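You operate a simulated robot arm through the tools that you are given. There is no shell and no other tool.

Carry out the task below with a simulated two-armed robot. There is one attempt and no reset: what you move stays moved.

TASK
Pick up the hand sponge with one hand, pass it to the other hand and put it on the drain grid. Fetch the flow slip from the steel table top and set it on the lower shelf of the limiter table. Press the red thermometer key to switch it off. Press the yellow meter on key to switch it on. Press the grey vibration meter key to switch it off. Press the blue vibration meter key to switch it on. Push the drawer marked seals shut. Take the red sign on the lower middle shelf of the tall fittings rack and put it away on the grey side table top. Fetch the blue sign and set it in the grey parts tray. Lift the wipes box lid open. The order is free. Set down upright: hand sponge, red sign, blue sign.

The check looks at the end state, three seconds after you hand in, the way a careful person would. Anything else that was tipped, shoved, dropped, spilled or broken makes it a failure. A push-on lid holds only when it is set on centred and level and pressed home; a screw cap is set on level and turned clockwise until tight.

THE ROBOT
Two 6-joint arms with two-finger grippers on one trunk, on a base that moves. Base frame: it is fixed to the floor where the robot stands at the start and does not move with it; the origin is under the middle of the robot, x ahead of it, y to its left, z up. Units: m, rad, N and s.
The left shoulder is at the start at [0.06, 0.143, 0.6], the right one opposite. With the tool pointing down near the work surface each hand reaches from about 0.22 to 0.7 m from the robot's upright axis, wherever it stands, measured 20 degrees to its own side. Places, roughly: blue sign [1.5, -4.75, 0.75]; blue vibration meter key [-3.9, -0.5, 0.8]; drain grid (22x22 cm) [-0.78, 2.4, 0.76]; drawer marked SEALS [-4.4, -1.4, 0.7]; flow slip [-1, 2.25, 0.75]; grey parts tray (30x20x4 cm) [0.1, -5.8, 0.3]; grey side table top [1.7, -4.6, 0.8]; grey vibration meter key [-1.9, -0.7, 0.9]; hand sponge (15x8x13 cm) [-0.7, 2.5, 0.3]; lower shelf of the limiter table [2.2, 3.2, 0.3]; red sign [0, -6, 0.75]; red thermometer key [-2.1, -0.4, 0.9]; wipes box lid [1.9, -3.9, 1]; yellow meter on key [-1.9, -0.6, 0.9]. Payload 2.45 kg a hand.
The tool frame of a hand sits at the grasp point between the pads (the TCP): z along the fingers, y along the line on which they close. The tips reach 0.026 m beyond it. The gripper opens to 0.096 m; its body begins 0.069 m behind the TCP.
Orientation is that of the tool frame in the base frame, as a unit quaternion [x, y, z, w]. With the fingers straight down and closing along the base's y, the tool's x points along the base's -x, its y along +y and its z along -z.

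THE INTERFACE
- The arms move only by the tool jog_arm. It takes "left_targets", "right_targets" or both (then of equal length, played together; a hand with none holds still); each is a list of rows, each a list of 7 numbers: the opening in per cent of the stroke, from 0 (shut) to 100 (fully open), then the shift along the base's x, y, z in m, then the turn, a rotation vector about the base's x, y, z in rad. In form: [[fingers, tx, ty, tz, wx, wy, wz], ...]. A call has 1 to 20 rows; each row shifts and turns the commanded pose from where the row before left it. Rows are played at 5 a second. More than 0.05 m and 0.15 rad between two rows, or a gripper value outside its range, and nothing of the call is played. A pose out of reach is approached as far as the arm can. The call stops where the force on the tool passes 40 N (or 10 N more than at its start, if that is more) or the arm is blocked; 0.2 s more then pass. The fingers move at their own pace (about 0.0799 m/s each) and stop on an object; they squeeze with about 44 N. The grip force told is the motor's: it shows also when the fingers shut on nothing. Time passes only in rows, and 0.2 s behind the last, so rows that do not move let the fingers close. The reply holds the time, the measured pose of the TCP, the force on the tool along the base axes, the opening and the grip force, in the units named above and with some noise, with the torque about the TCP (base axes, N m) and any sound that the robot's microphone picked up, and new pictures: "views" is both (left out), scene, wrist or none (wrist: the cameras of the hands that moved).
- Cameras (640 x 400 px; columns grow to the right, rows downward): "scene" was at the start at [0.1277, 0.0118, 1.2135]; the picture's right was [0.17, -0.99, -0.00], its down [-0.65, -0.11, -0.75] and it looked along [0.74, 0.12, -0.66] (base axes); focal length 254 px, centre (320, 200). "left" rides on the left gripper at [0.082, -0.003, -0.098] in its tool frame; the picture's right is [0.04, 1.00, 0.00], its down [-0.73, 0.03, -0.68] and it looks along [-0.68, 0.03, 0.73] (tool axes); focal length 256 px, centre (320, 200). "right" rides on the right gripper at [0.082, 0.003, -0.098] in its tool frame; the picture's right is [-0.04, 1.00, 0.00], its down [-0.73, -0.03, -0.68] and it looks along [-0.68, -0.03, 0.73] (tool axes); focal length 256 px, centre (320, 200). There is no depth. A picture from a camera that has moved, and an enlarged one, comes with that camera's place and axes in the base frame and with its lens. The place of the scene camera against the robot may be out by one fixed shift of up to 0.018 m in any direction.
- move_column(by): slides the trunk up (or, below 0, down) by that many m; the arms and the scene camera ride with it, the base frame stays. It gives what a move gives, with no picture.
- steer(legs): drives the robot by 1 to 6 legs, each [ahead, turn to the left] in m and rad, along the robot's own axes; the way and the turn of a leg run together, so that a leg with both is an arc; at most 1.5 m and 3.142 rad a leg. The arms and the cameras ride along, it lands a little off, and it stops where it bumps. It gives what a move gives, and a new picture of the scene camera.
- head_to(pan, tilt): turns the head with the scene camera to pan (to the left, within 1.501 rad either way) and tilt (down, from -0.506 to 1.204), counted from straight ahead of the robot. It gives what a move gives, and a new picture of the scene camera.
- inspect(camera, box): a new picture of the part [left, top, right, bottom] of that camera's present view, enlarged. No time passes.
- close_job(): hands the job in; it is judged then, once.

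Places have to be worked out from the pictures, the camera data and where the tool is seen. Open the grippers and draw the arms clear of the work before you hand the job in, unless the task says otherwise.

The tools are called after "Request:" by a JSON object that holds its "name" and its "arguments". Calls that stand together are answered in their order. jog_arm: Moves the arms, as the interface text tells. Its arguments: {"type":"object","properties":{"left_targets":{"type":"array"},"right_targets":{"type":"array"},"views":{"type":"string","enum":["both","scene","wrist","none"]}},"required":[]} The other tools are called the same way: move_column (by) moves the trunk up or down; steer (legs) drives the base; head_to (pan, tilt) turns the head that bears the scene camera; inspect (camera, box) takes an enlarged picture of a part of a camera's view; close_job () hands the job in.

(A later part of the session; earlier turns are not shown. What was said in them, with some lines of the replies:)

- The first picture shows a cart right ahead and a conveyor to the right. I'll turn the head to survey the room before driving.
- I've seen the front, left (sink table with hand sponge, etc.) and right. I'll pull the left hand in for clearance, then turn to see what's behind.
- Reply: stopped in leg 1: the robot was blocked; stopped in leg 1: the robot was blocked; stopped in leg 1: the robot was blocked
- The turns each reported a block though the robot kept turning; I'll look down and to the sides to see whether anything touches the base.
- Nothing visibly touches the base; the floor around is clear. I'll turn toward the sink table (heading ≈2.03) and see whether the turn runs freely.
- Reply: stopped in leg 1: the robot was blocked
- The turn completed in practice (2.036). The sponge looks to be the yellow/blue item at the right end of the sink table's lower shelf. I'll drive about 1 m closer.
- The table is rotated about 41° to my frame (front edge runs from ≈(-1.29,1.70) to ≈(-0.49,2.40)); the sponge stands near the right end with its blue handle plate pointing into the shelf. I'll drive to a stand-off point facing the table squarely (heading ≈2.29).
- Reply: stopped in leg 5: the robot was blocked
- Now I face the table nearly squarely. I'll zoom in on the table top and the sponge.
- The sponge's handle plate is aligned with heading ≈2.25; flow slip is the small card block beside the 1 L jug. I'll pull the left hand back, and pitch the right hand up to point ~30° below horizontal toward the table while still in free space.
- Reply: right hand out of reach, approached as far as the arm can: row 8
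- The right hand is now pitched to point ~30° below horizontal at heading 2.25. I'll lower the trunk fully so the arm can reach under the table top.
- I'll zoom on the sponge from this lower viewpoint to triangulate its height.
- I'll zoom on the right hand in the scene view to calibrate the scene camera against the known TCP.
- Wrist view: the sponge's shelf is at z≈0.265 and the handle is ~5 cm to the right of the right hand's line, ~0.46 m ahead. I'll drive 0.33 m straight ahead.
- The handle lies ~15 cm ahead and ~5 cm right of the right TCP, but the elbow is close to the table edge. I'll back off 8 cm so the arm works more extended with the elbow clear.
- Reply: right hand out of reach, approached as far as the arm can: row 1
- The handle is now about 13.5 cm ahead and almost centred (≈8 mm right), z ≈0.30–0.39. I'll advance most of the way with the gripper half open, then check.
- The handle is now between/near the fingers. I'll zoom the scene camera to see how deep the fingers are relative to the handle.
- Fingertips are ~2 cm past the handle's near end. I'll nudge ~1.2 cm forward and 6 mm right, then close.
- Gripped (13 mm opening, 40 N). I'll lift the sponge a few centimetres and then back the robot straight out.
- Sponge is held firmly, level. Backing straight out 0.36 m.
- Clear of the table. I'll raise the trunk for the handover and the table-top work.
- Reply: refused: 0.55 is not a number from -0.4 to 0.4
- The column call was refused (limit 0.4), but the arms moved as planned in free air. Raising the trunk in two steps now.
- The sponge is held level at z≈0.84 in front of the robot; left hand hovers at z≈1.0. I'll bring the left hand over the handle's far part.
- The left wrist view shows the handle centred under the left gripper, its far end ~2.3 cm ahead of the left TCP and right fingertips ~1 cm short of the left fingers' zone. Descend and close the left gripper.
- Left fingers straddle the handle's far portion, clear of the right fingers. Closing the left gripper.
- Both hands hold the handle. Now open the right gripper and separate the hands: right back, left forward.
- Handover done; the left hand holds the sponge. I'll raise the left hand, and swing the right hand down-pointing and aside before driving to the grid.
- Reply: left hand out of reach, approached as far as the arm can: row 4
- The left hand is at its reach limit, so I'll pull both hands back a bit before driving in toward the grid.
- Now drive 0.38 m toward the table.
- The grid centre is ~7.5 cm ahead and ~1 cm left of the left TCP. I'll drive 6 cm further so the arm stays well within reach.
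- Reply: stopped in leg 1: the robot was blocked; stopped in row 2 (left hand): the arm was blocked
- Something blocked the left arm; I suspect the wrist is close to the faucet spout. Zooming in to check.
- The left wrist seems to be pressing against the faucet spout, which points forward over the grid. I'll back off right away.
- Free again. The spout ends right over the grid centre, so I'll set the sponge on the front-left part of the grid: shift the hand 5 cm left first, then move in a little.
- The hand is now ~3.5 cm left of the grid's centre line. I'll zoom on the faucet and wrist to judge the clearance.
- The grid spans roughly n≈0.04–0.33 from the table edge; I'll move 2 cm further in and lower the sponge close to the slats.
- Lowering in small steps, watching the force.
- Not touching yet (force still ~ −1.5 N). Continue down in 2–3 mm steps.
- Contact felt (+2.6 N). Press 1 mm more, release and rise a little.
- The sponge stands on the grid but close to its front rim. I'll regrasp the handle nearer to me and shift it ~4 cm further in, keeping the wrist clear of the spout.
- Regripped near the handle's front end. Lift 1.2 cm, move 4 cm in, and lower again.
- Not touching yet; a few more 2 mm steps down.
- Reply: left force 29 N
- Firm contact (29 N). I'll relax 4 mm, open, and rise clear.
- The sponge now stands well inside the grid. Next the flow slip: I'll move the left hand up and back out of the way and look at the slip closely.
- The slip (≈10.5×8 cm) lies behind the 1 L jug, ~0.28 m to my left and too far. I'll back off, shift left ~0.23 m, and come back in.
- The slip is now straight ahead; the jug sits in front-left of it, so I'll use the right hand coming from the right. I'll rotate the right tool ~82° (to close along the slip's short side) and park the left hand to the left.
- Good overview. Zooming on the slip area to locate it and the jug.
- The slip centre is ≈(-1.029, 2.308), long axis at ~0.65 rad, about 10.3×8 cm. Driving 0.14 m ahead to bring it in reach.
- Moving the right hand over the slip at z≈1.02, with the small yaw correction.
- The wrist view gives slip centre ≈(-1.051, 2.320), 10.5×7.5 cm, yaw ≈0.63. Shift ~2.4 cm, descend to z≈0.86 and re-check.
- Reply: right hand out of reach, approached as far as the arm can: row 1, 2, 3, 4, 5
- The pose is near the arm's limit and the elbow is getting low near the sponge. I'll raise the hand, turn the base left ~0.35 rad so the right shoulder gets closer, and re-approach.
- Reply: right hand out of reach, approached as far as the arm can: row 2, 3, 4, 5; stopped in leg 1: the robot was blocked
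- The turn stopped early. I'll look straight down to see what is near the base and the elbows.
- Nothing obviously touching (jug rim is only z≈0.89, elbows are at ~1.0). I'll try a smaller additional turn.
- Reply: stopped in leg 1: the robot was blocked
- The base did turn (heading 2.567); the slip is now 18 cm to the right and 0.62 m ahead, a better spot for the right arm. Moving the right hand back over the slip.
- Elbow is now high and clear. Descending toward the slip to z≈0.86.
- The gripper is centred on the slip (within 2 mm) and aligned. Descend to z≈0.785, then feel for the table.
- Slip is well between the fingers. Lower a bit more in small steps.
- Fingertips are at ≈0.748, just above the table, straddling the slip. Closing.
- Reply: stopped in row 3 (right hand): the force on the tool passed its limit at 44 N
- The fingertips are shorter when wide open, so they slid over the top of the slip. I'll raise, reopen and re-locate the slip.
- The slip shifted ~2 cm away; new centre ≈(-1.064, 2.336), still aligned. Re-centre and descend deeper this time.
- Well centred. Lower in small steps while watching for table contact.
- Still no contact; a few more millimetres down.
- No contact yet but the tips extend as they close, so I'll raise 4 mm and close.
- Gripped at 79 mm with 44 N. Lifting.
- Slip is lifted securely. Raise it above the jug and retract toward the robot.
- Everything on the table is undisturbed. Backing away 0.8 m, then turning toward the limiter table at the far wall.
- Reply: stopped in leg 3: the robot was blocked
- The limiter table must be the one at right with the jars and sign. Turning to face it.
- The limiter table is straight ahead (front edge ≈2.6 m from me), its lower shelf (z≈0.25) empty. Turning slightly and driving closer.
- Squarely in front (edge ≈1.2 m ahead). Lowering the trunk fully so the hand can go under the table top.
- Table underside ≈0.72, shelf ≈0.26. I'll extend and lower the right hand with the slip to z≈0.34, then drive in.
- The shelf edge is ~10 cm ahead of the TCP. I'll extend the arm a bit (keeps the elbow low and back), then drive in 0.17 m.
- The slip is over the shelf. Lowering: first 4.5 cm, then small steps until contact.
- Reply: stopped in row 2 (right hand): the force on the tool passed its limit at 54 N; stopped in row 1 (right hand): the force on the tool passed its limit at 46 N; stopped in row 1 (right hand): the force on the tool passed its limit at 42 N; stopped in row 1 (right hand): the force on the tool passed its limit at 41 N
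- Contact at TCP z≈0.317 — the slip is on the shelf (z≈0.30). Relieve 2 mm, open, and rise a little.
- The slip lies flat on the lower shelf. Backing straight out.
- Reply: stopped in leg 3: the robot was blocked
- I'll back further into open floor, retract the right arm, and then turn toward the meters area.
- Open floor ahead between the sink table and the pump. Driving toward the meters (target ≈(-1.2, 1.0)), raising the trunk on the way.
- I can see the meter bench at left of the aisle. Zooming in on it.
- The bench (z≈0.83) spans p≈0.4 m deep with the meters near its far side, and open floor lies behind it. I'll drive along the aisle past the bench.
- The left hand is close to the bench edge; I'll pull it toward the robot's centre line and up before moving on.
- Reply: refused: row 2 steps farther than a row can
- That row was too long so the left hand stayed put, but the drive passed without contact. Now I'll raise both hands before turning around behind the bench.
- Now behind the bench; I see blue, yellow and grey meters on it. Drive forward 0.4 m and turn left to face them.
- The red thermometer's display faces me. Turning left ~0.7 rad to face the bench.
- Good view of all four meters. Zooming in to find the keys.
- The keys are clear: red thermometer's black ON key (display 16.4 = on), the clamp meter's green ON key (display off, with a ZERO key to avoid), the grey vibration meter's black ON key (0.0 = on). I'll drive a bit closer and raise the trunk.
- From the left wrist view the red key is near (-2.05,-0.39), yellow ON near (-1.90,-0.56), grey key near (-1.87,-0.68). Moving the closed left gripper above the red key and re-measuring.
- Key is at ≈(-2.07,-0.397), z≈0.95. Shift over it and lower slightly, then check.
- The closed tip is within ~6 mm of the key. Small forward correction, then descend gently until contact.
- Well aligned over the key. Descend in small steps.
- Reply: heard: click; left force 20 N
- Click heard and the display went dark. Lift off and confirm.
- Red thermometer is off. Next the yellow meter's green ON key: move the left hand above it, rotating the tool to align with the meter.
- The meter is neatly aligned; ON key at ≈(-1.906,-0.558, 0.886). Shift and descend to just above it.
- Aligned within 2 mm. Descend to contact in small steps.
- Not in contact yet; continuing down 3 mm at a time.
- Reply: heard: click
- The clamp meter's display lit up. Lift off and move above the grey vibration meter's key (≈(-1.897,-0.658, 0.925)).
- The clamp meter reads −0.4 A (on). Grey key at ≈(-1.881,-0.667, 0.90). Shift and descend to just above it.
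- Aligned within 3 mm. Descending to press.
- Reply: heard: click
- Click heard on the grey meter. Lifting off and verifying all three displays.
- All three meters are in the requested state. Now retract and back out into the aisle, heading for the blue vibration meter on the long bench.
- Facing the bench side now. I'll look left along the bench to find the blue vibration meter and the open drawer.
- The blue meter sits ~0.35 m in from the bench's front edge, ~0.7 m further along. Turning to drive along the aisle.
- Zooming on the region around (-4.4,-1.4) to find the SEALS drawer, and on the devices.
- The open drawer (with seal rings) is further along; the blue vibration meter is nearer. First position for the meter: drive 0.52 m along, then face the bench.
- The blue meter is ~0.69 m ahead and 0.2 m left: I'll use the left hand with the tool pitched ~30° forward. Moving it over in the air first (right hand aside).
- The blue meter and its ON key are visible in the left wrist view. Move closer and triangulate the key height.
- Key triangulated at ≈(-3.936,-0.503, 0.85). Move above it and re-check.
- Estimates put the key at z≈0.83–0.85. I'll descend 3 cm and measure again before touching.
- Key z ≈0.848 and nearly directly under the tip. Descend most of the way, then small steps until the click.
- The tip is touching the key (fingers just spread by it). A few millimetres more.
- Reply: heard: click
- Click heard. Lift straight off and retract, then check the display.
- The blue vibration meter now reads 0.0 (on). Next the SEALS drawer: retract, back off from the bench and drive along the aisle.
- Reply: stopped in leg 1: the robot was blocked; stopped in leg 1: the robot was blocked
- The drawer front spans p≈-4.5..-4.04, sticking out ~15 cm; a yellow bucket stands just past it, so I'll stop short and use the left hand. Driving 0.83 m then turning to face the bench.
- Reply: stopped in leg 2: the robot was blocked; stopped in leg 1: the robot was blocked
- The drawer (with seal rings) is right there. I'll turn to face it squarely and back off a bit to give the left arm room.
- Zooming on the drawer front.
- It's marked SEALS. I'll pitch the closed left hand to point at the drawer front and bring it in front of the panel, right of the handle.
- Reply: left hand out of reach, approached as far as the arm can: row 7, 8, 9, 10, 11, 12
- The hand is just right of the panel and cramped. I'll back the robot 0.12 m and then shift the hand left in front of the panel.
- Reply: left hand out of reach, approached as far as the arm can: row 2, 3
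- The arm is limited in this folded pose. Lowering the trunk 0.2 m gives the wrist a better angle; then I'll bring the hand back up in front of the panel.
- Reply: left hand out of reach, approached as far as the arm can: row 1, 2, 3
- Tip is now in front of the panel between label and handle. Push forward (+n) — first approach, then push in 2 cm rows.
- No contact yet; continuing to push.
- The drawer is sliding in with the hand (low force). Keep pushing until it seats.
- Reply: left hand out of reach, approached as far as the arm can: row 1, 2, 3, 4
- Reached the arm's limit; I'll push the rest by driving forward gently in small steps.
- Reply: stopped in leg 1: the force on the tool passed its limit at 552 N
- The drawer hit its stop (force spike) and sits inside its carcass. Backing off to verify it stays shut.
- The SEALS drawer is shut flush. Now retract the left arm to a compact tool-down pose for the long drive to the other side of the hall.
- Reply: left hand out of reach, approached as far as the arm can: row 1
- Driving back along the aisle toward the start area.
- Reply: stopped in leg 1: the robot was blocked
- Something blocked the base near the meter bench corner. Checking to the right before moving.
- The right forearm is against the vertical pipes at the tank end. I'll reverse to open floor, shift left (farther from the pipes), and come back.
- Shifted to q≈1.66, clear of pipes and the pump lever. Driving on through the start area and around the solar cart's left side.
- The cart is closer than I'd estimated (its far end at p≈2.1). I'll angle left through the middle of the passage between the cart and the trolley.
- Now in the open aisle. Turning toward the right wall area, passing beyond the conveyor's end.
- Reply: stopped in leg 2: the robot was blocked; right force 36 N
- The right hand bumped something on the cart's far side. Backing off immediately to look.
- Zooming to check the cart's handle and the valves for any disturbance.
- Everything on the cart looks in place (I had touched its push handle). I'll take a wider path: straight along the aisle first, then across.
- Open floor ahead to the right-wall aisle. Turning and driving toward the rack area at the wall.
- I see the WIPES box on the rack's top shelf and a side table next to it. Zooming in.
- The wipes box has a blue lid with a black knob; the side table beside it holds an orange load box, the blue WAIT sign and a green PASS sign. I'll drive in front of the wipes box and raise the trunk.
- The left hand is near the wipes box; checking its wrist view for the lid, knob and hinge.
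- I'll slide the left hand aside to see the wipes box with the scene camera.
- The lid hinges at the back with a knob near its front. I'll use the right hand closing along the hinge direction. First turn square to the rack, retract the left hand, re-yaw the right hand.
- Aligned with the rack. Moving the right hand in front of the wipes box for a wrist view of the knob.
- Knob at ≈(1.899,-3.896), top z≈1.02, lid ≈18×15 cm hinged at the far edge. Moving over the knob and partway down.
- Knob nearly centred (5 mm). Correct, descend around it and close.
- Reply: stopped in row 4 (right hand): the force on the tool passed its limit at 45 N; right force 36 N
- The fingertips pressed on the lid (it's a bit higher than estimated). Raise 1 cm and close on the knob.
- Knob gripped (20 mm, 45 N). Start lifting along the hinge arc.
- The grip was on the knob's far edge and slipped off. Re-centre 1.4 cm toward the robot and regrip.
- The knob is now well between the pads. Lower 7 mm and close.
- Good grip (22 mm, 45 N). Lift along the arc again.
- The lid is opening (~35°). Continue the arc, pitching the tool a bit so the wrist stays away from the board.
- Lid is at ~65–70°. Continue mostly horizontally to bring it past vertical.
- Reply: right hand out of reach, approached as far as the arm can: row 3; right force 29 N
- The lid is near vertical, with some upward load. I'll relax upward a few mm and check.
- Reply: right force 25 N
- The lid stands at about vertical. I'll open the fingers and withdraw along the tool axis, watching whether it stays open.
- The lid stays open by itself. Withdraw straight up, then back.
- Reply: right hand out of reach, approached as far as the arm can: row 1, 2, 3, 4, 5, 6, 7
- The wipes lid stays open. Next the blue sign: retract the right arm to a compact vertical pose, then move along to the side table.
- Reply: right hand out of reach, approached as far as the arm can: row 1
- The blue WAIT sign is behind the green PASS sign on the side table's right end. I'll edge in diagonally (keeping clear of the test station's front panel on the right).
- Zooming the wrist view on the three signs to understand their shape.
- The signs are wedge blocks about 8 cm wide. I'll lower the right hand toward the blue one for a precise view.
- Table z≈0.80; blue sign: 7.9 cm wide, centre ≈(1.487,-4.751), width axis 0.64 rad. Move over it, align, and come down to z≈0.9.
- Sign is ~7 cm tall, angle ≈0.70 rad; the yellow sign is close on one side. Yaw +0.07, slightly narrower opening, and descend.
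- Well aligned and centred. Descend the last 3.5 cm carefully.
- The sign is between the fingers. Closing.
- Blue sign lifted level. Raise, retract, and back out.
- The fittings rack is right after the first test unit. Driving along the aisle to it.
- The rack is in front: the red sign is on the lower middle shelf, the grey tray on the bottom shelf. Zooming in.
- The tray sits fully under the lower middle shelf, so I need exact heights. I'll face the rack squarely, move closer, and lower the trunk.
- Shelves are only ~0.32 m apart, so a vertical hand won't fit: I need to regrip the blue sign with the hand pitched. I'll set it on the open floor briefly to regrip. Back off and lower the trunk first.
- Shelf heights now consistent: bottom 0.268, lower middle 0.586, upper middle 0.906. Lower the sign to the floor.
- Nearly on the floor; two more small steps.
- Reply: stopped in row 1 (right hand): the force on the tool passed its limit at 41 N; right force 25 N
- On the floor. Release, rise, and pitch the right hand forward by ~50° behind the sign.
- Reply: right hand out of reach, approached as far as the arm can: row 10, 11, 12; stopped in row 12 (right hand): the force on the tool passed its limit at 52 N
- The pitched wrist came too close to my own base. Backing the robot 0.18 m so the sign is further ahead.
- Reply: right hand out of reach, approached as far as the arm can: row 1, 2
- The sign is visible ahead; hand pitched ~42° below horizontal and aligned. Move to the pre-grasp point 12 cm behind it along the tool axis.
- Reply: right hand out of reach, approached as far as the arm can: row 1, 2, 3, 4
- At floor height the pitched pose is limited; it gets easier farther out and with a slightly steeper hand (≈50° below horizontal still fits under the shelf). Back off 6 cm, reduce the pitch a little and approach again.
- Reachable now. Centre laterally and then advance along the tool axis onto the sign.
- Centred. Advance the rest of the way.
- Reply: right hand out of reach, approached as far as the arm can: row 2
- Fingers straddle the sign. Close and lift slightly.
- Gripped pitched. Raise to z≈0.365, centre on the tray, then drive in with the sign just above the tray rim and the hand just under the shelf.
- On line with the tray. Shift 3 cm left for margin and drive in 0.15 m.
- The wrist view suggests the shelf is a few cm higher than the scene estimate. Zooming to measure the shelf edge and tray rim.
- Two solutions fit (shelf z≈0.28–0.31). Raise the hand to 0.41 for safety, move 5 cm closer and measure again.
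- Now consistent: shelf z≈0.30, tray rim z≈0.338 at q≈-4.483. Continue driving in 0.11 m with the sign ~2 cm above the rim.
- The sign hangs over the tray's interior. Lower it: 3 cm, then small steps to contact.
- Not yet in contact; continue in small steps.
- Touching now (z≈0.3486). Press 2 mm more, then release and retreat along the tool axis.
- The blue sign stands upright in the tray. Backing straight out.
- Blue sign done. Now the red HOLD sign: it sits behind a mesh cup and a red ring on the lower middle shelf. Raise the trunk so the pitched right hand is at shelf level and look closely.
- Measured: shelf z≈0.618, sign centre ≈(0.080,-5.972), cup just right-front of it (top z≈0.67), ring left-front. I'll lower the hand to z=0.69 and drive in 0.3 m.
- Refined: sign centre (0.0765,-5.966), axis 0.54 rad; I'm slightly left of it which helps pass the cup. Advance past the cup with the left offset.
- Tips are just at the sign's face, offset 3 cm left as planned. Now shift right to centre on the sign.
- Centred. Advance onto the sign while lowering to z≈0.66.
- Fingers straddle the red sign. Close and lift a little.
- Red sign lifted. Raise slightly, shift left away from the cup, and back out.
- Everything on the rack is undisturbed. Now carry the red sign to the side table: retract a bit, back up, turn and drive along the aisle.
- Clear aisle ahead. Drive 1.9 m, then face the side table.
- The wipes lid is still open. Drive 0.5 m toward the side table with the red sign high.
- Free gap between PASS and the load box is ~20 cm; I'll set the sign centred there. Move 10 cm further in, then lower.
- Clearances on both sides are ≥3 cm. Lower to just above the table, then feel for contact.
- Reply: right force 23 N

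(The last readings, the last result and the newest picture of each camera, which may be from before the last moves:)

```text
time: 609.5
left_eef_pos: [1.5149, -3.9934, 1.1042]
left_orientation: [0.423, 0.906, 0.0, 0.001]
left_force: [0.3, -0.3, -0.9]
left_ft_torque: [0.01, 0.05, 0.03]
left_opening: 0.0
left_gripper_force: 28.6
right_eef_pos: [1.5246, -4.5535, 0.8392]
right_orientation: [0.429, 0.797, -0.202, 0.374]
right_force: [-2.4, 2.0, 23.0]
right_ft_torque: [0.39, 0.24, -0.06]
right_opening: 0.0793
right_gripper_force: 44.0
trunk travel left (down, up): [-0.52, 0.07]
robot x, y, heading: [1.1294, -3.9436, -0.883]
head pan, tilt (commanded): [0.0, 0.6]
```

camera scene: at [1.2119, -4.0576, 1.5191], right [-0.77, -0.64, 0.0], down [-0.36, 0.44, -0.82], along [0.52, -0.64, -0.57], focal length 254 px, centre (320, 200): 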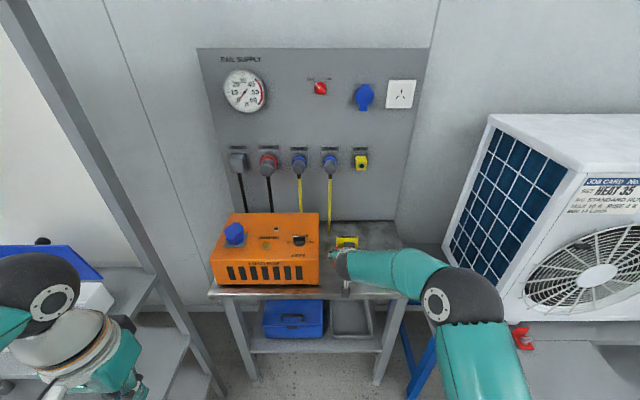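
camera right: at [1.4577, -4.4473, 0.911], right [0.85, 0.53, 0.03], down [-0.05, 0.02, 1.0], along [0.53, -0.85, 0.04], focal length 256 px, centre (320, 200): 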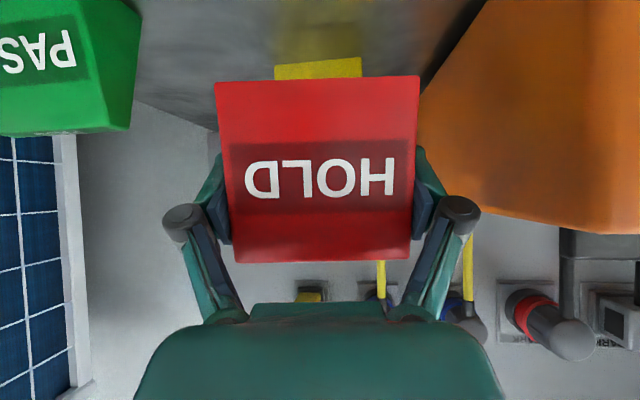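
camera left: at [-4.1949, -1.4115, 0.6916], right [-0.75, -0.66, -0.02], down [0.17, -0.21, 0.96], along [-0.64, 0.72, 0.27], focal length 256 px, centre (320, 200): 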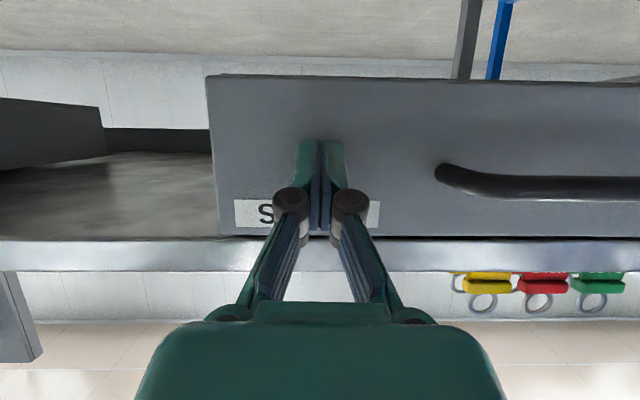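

Red sign is on the table. Relax, open, and retreat along the tool axis.

Request:
{"name": "jog_arm", "arguments": {"right_targets": [[40, 0, 0, 0.002, 0, 0, 0], [95, 0, 0, 0, 0, 0, 0], [100, 0, 0, 0, 0, 0, 0], [100, -0.0126, 0.0191, 0.0193, 0, 0, 0], [100, -0.0126, 0.0191, 0.0193, 0, 0, 0], [100, -0.0168, 0.0255, 0.0257, 0, 0, 0], [100, -0.0168, 0.0255, 0.0257, 0, 0, 0]], "views": "both"}}

Request:
{"name": "inspect", "arguments": {"camera": "scene", "box": [200, 190, 440, 320]}}

```text
time: 611.1
left_eef_pos: [1.5156, -3.9944, 1.1026]
left_orientation: [0.424, 0.906, 0.0, 0.0]
left_force: [-0.5, 0.0, 0.5]
left_ft_torque: [0.0, -0.02, 0.01]
left_opening: 0.0
left_gripper_force: 29.0
right_eef_pos: [1.4639, -4.464, 0.9285]
right_orientation: [0.43, 0.798, -0.201, 0.371]
right_force: [0.7, -0.3, 0.2]
right_ft_torque: [-0.02, 0.03, 0.01]
right_opening: 0.096
right_gripper_force: 0.1
trunk travel left (down, up): [-0.52, 0.07]
robot x, y, heading: [1.132, -3.9398, -0.886]
head pan, tilt (commanded): [0.0, 0.6]
camera scene: at [1.2107, -4.0559, 1.5193], right [-0.77, -0.64, 0.0], down [-0.36, 0.44, -0.83], along [0.52, -0.64, -0.56], focal length 254 px, centre (320, 200)
camera right: at [1.3972, -4.357, 0.928], right [0.85, 0.53, 0.03], down [-0.05, 0.02, 1.0], along [0.53, -0.85, 0.04], focal length 256 px, centre (320, 200)
```

scene: 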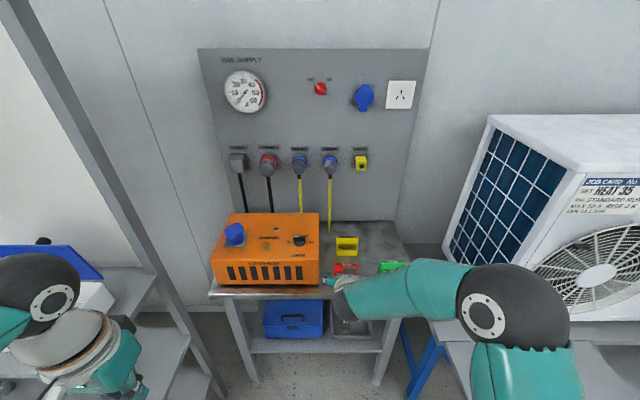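
right: 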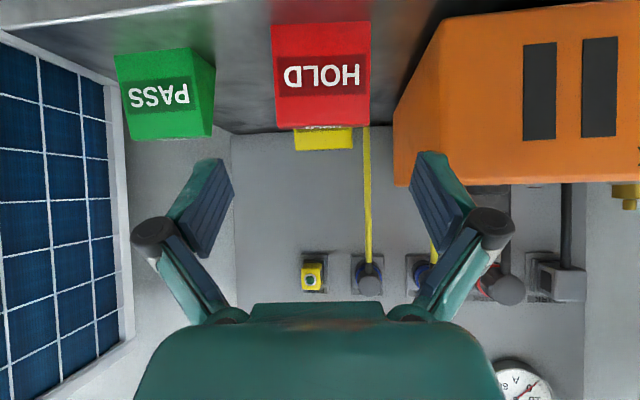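

```text
2.67 times, centred on (320, 255) of scene
camera zoom: at [1.2107, -4.0559, 1.5193], right [-0.77, -0.64, 0.0], down [-0.36, 0.44, -0.83], along [0.52, -0.64, -0.56], focal length 678 px, centre (320, 53)
```

zoom: 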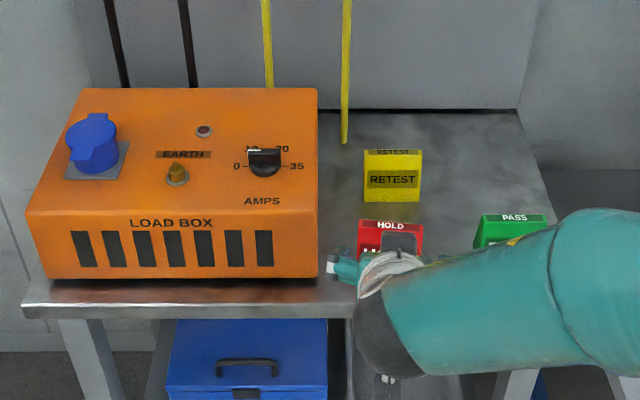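

The red HOLD sign stands upright on the side table. Back away, then open both grippers in free space.

Request:
{"name": "steer", "arguments": {"legs": [[-0.5, 0]]}}

Request:
{"name": "jog_arm", "arguments": {"left_targets": [[100, 0, 0, 0, 0, 0, 0], [100, 0, 0, 0, 0, 0, 0], [100, 0, 0, 0, 0, 0, 0]], "right_targets": [[100, 0, 0, 0, 0, 0, 0], [100, 0, 0, 0, 0, 0, 0], [100, 0, 0, 0, 0, 0, 0]], "views": "scene"}}

Request:
{"name": "inspect", "arguments": {"camera": "scene", "box": [60, 60, 420, 280]}}

```text
time: 614.1
left_eef_pos: [1.1947, -3.6072, 1.1029]
left_orientation: [0.419, 0.908, 0.0, 0.0]
left_force: [-0.2, 0.4, -0.2]
left_ft_torque: [0.0, -0.01, -0.01]
left_opening: 0.0004
left_gripper_force: 28.1
right_eef_pos: [1.148, -4.0767, 0.9286]
right_orientation: [0.427, 0.8, -0.199, 0.371]
right_force: [-0.2, 0.0, 0.0]
right_ft_torque: [-0.01, 0.0, 0.02]
right_opening: 0.0963
right_gripper_force: 0.2
trunk travel left (down, up): [-0.52, 0.07]
robot x, y, heading: [0.811, -3.5536, -0.874]
head pan, tilt (commanded): [0.0, 0.6]
camera scene: at [0.8915, -3.6686, 1.5193], right [-0.77, -0.64, 0.0], down [-0.36, 0.43, -0.83], along [0.53, -0.63, -0.56], focal length 254 px, centre (320, 200)
```

scene: 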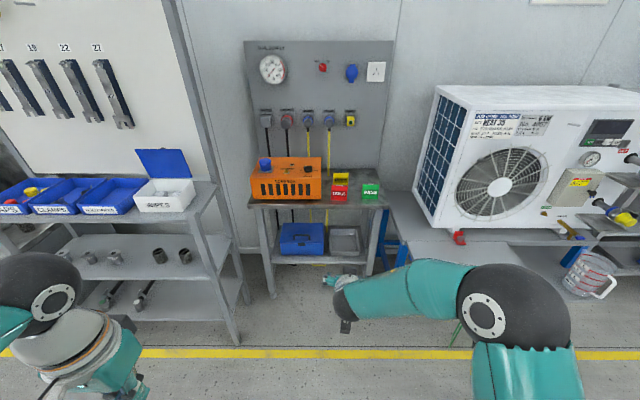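

```text
time: 614.9
left_eef_pos: [1.1952, -3.6049, 1.1033]
left_orientation: [0.42, 0.908, 0.0, -0.001]
left_force: [-0.5, -0.3, -0.7]
left_ft_torque: [-0.03, 0.01, -0.02]
left_opening: 0.0959
left_gripper_force: 0.0
right_eef_pos: [1.1488, -4.0759, 0.9285]
right_orientation: [0.427, 0.8, -0.2, 0.372]
right_force: [0.4, 0.0, 0.1]
right_ft_torque: [0.0, 0.04, 0.0]
right_opening: 0.0959
right_gripper_force: 0.0
trunk travel left (down, up): [-0.52, 0.07]
robot x, y, heading: [0.8156, -3.5523, -0.869]
head pan, tilt (commanded): [0.0, 0.6]
camera scene: at [0.8921, -3.6693, 1.5192], right [-0.77, -0.64, 0.0], down [-0.36, 0.43, -0.82], along [0.53, -0.63, -0.57], focal length 254 px, centre (320, 200)
```

scene: 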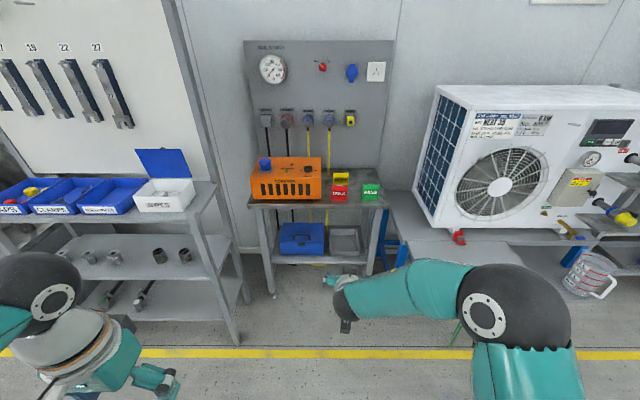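

```text
1.78 times, centred on (240, 170) of scene
camera zoom: at [0.8921, -3.6693, 1.5192], right [-0.77, -0.64, 0.0], down [-0.36, 0.43, -0.82], along [0.53, -0.63, -0.57], focal length 452 px, centre (462, 253)
```

zoom: 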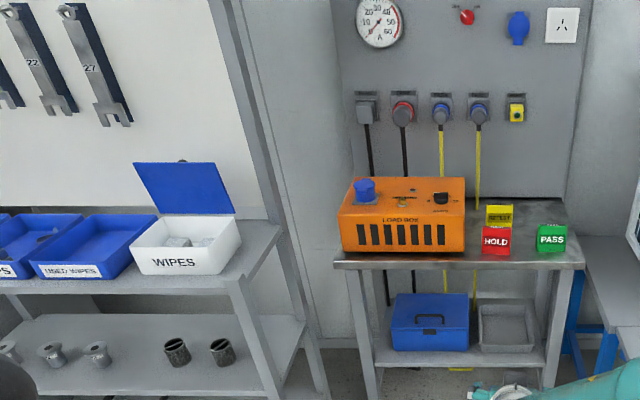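

Every item is done: sponge on the grid, flow slip on the limiter table's lower shelf, the four keys pressed, the drawer shut, both signs placed upright and the wipes lid open. Both grippers are open and the arms are clear, so I'm handing in.

Request:
{"name": "close_job", "arguments": {}}

```text
The job is handed in.
```

I finished all ten tasks and handed the job in. I saw each result on camera as I did it, but I did not go back to re-check the earlier stations before handing in.

| Task | Result |
|---|---|
| Hand sponge | Passed from the right hand to the left, then set upright on the drain grid. It sits slightly left of centre because the faucet spout hangs over the middle. |
| Flow slip | Flat on the lower shelf of the limiter table. |
| Red thermometer | Off (display dark after the click). |
| Yellow meter | On (reads -0.4 A). |
| Grey vibration meter | Off. |
| Blue vibration meter | On (reads 0.0). |
| SEALS drawer | Shut, flush in its frame. |
| Red sign | Upright on the grey side table top, between the load box and the PASS sign. |
| Blue sign | Upright in the grey parts tray. I stood it briefly on the floor to change grip, because the hand would not fit upright under the shelf. |
| Wipes box lid | Open. It stayed up by itself and was still open at the end. |

There were some bumps along the way:
- **Faucet spout:** the left wrist pressed against it while I was placing the sponge.
- **Tank-end pipes:** the right forearm pressed against the vertical pipes there.
- **Solar cart:** the right hand hit its push handle, leaving about 36 N on the hand. Nothing looked out of place on camera afterwards, but I could not rule out that the cart shifted slightly.
- **SEALS drawer:** it took a hard hit (552 N peak) when it reached its stop.
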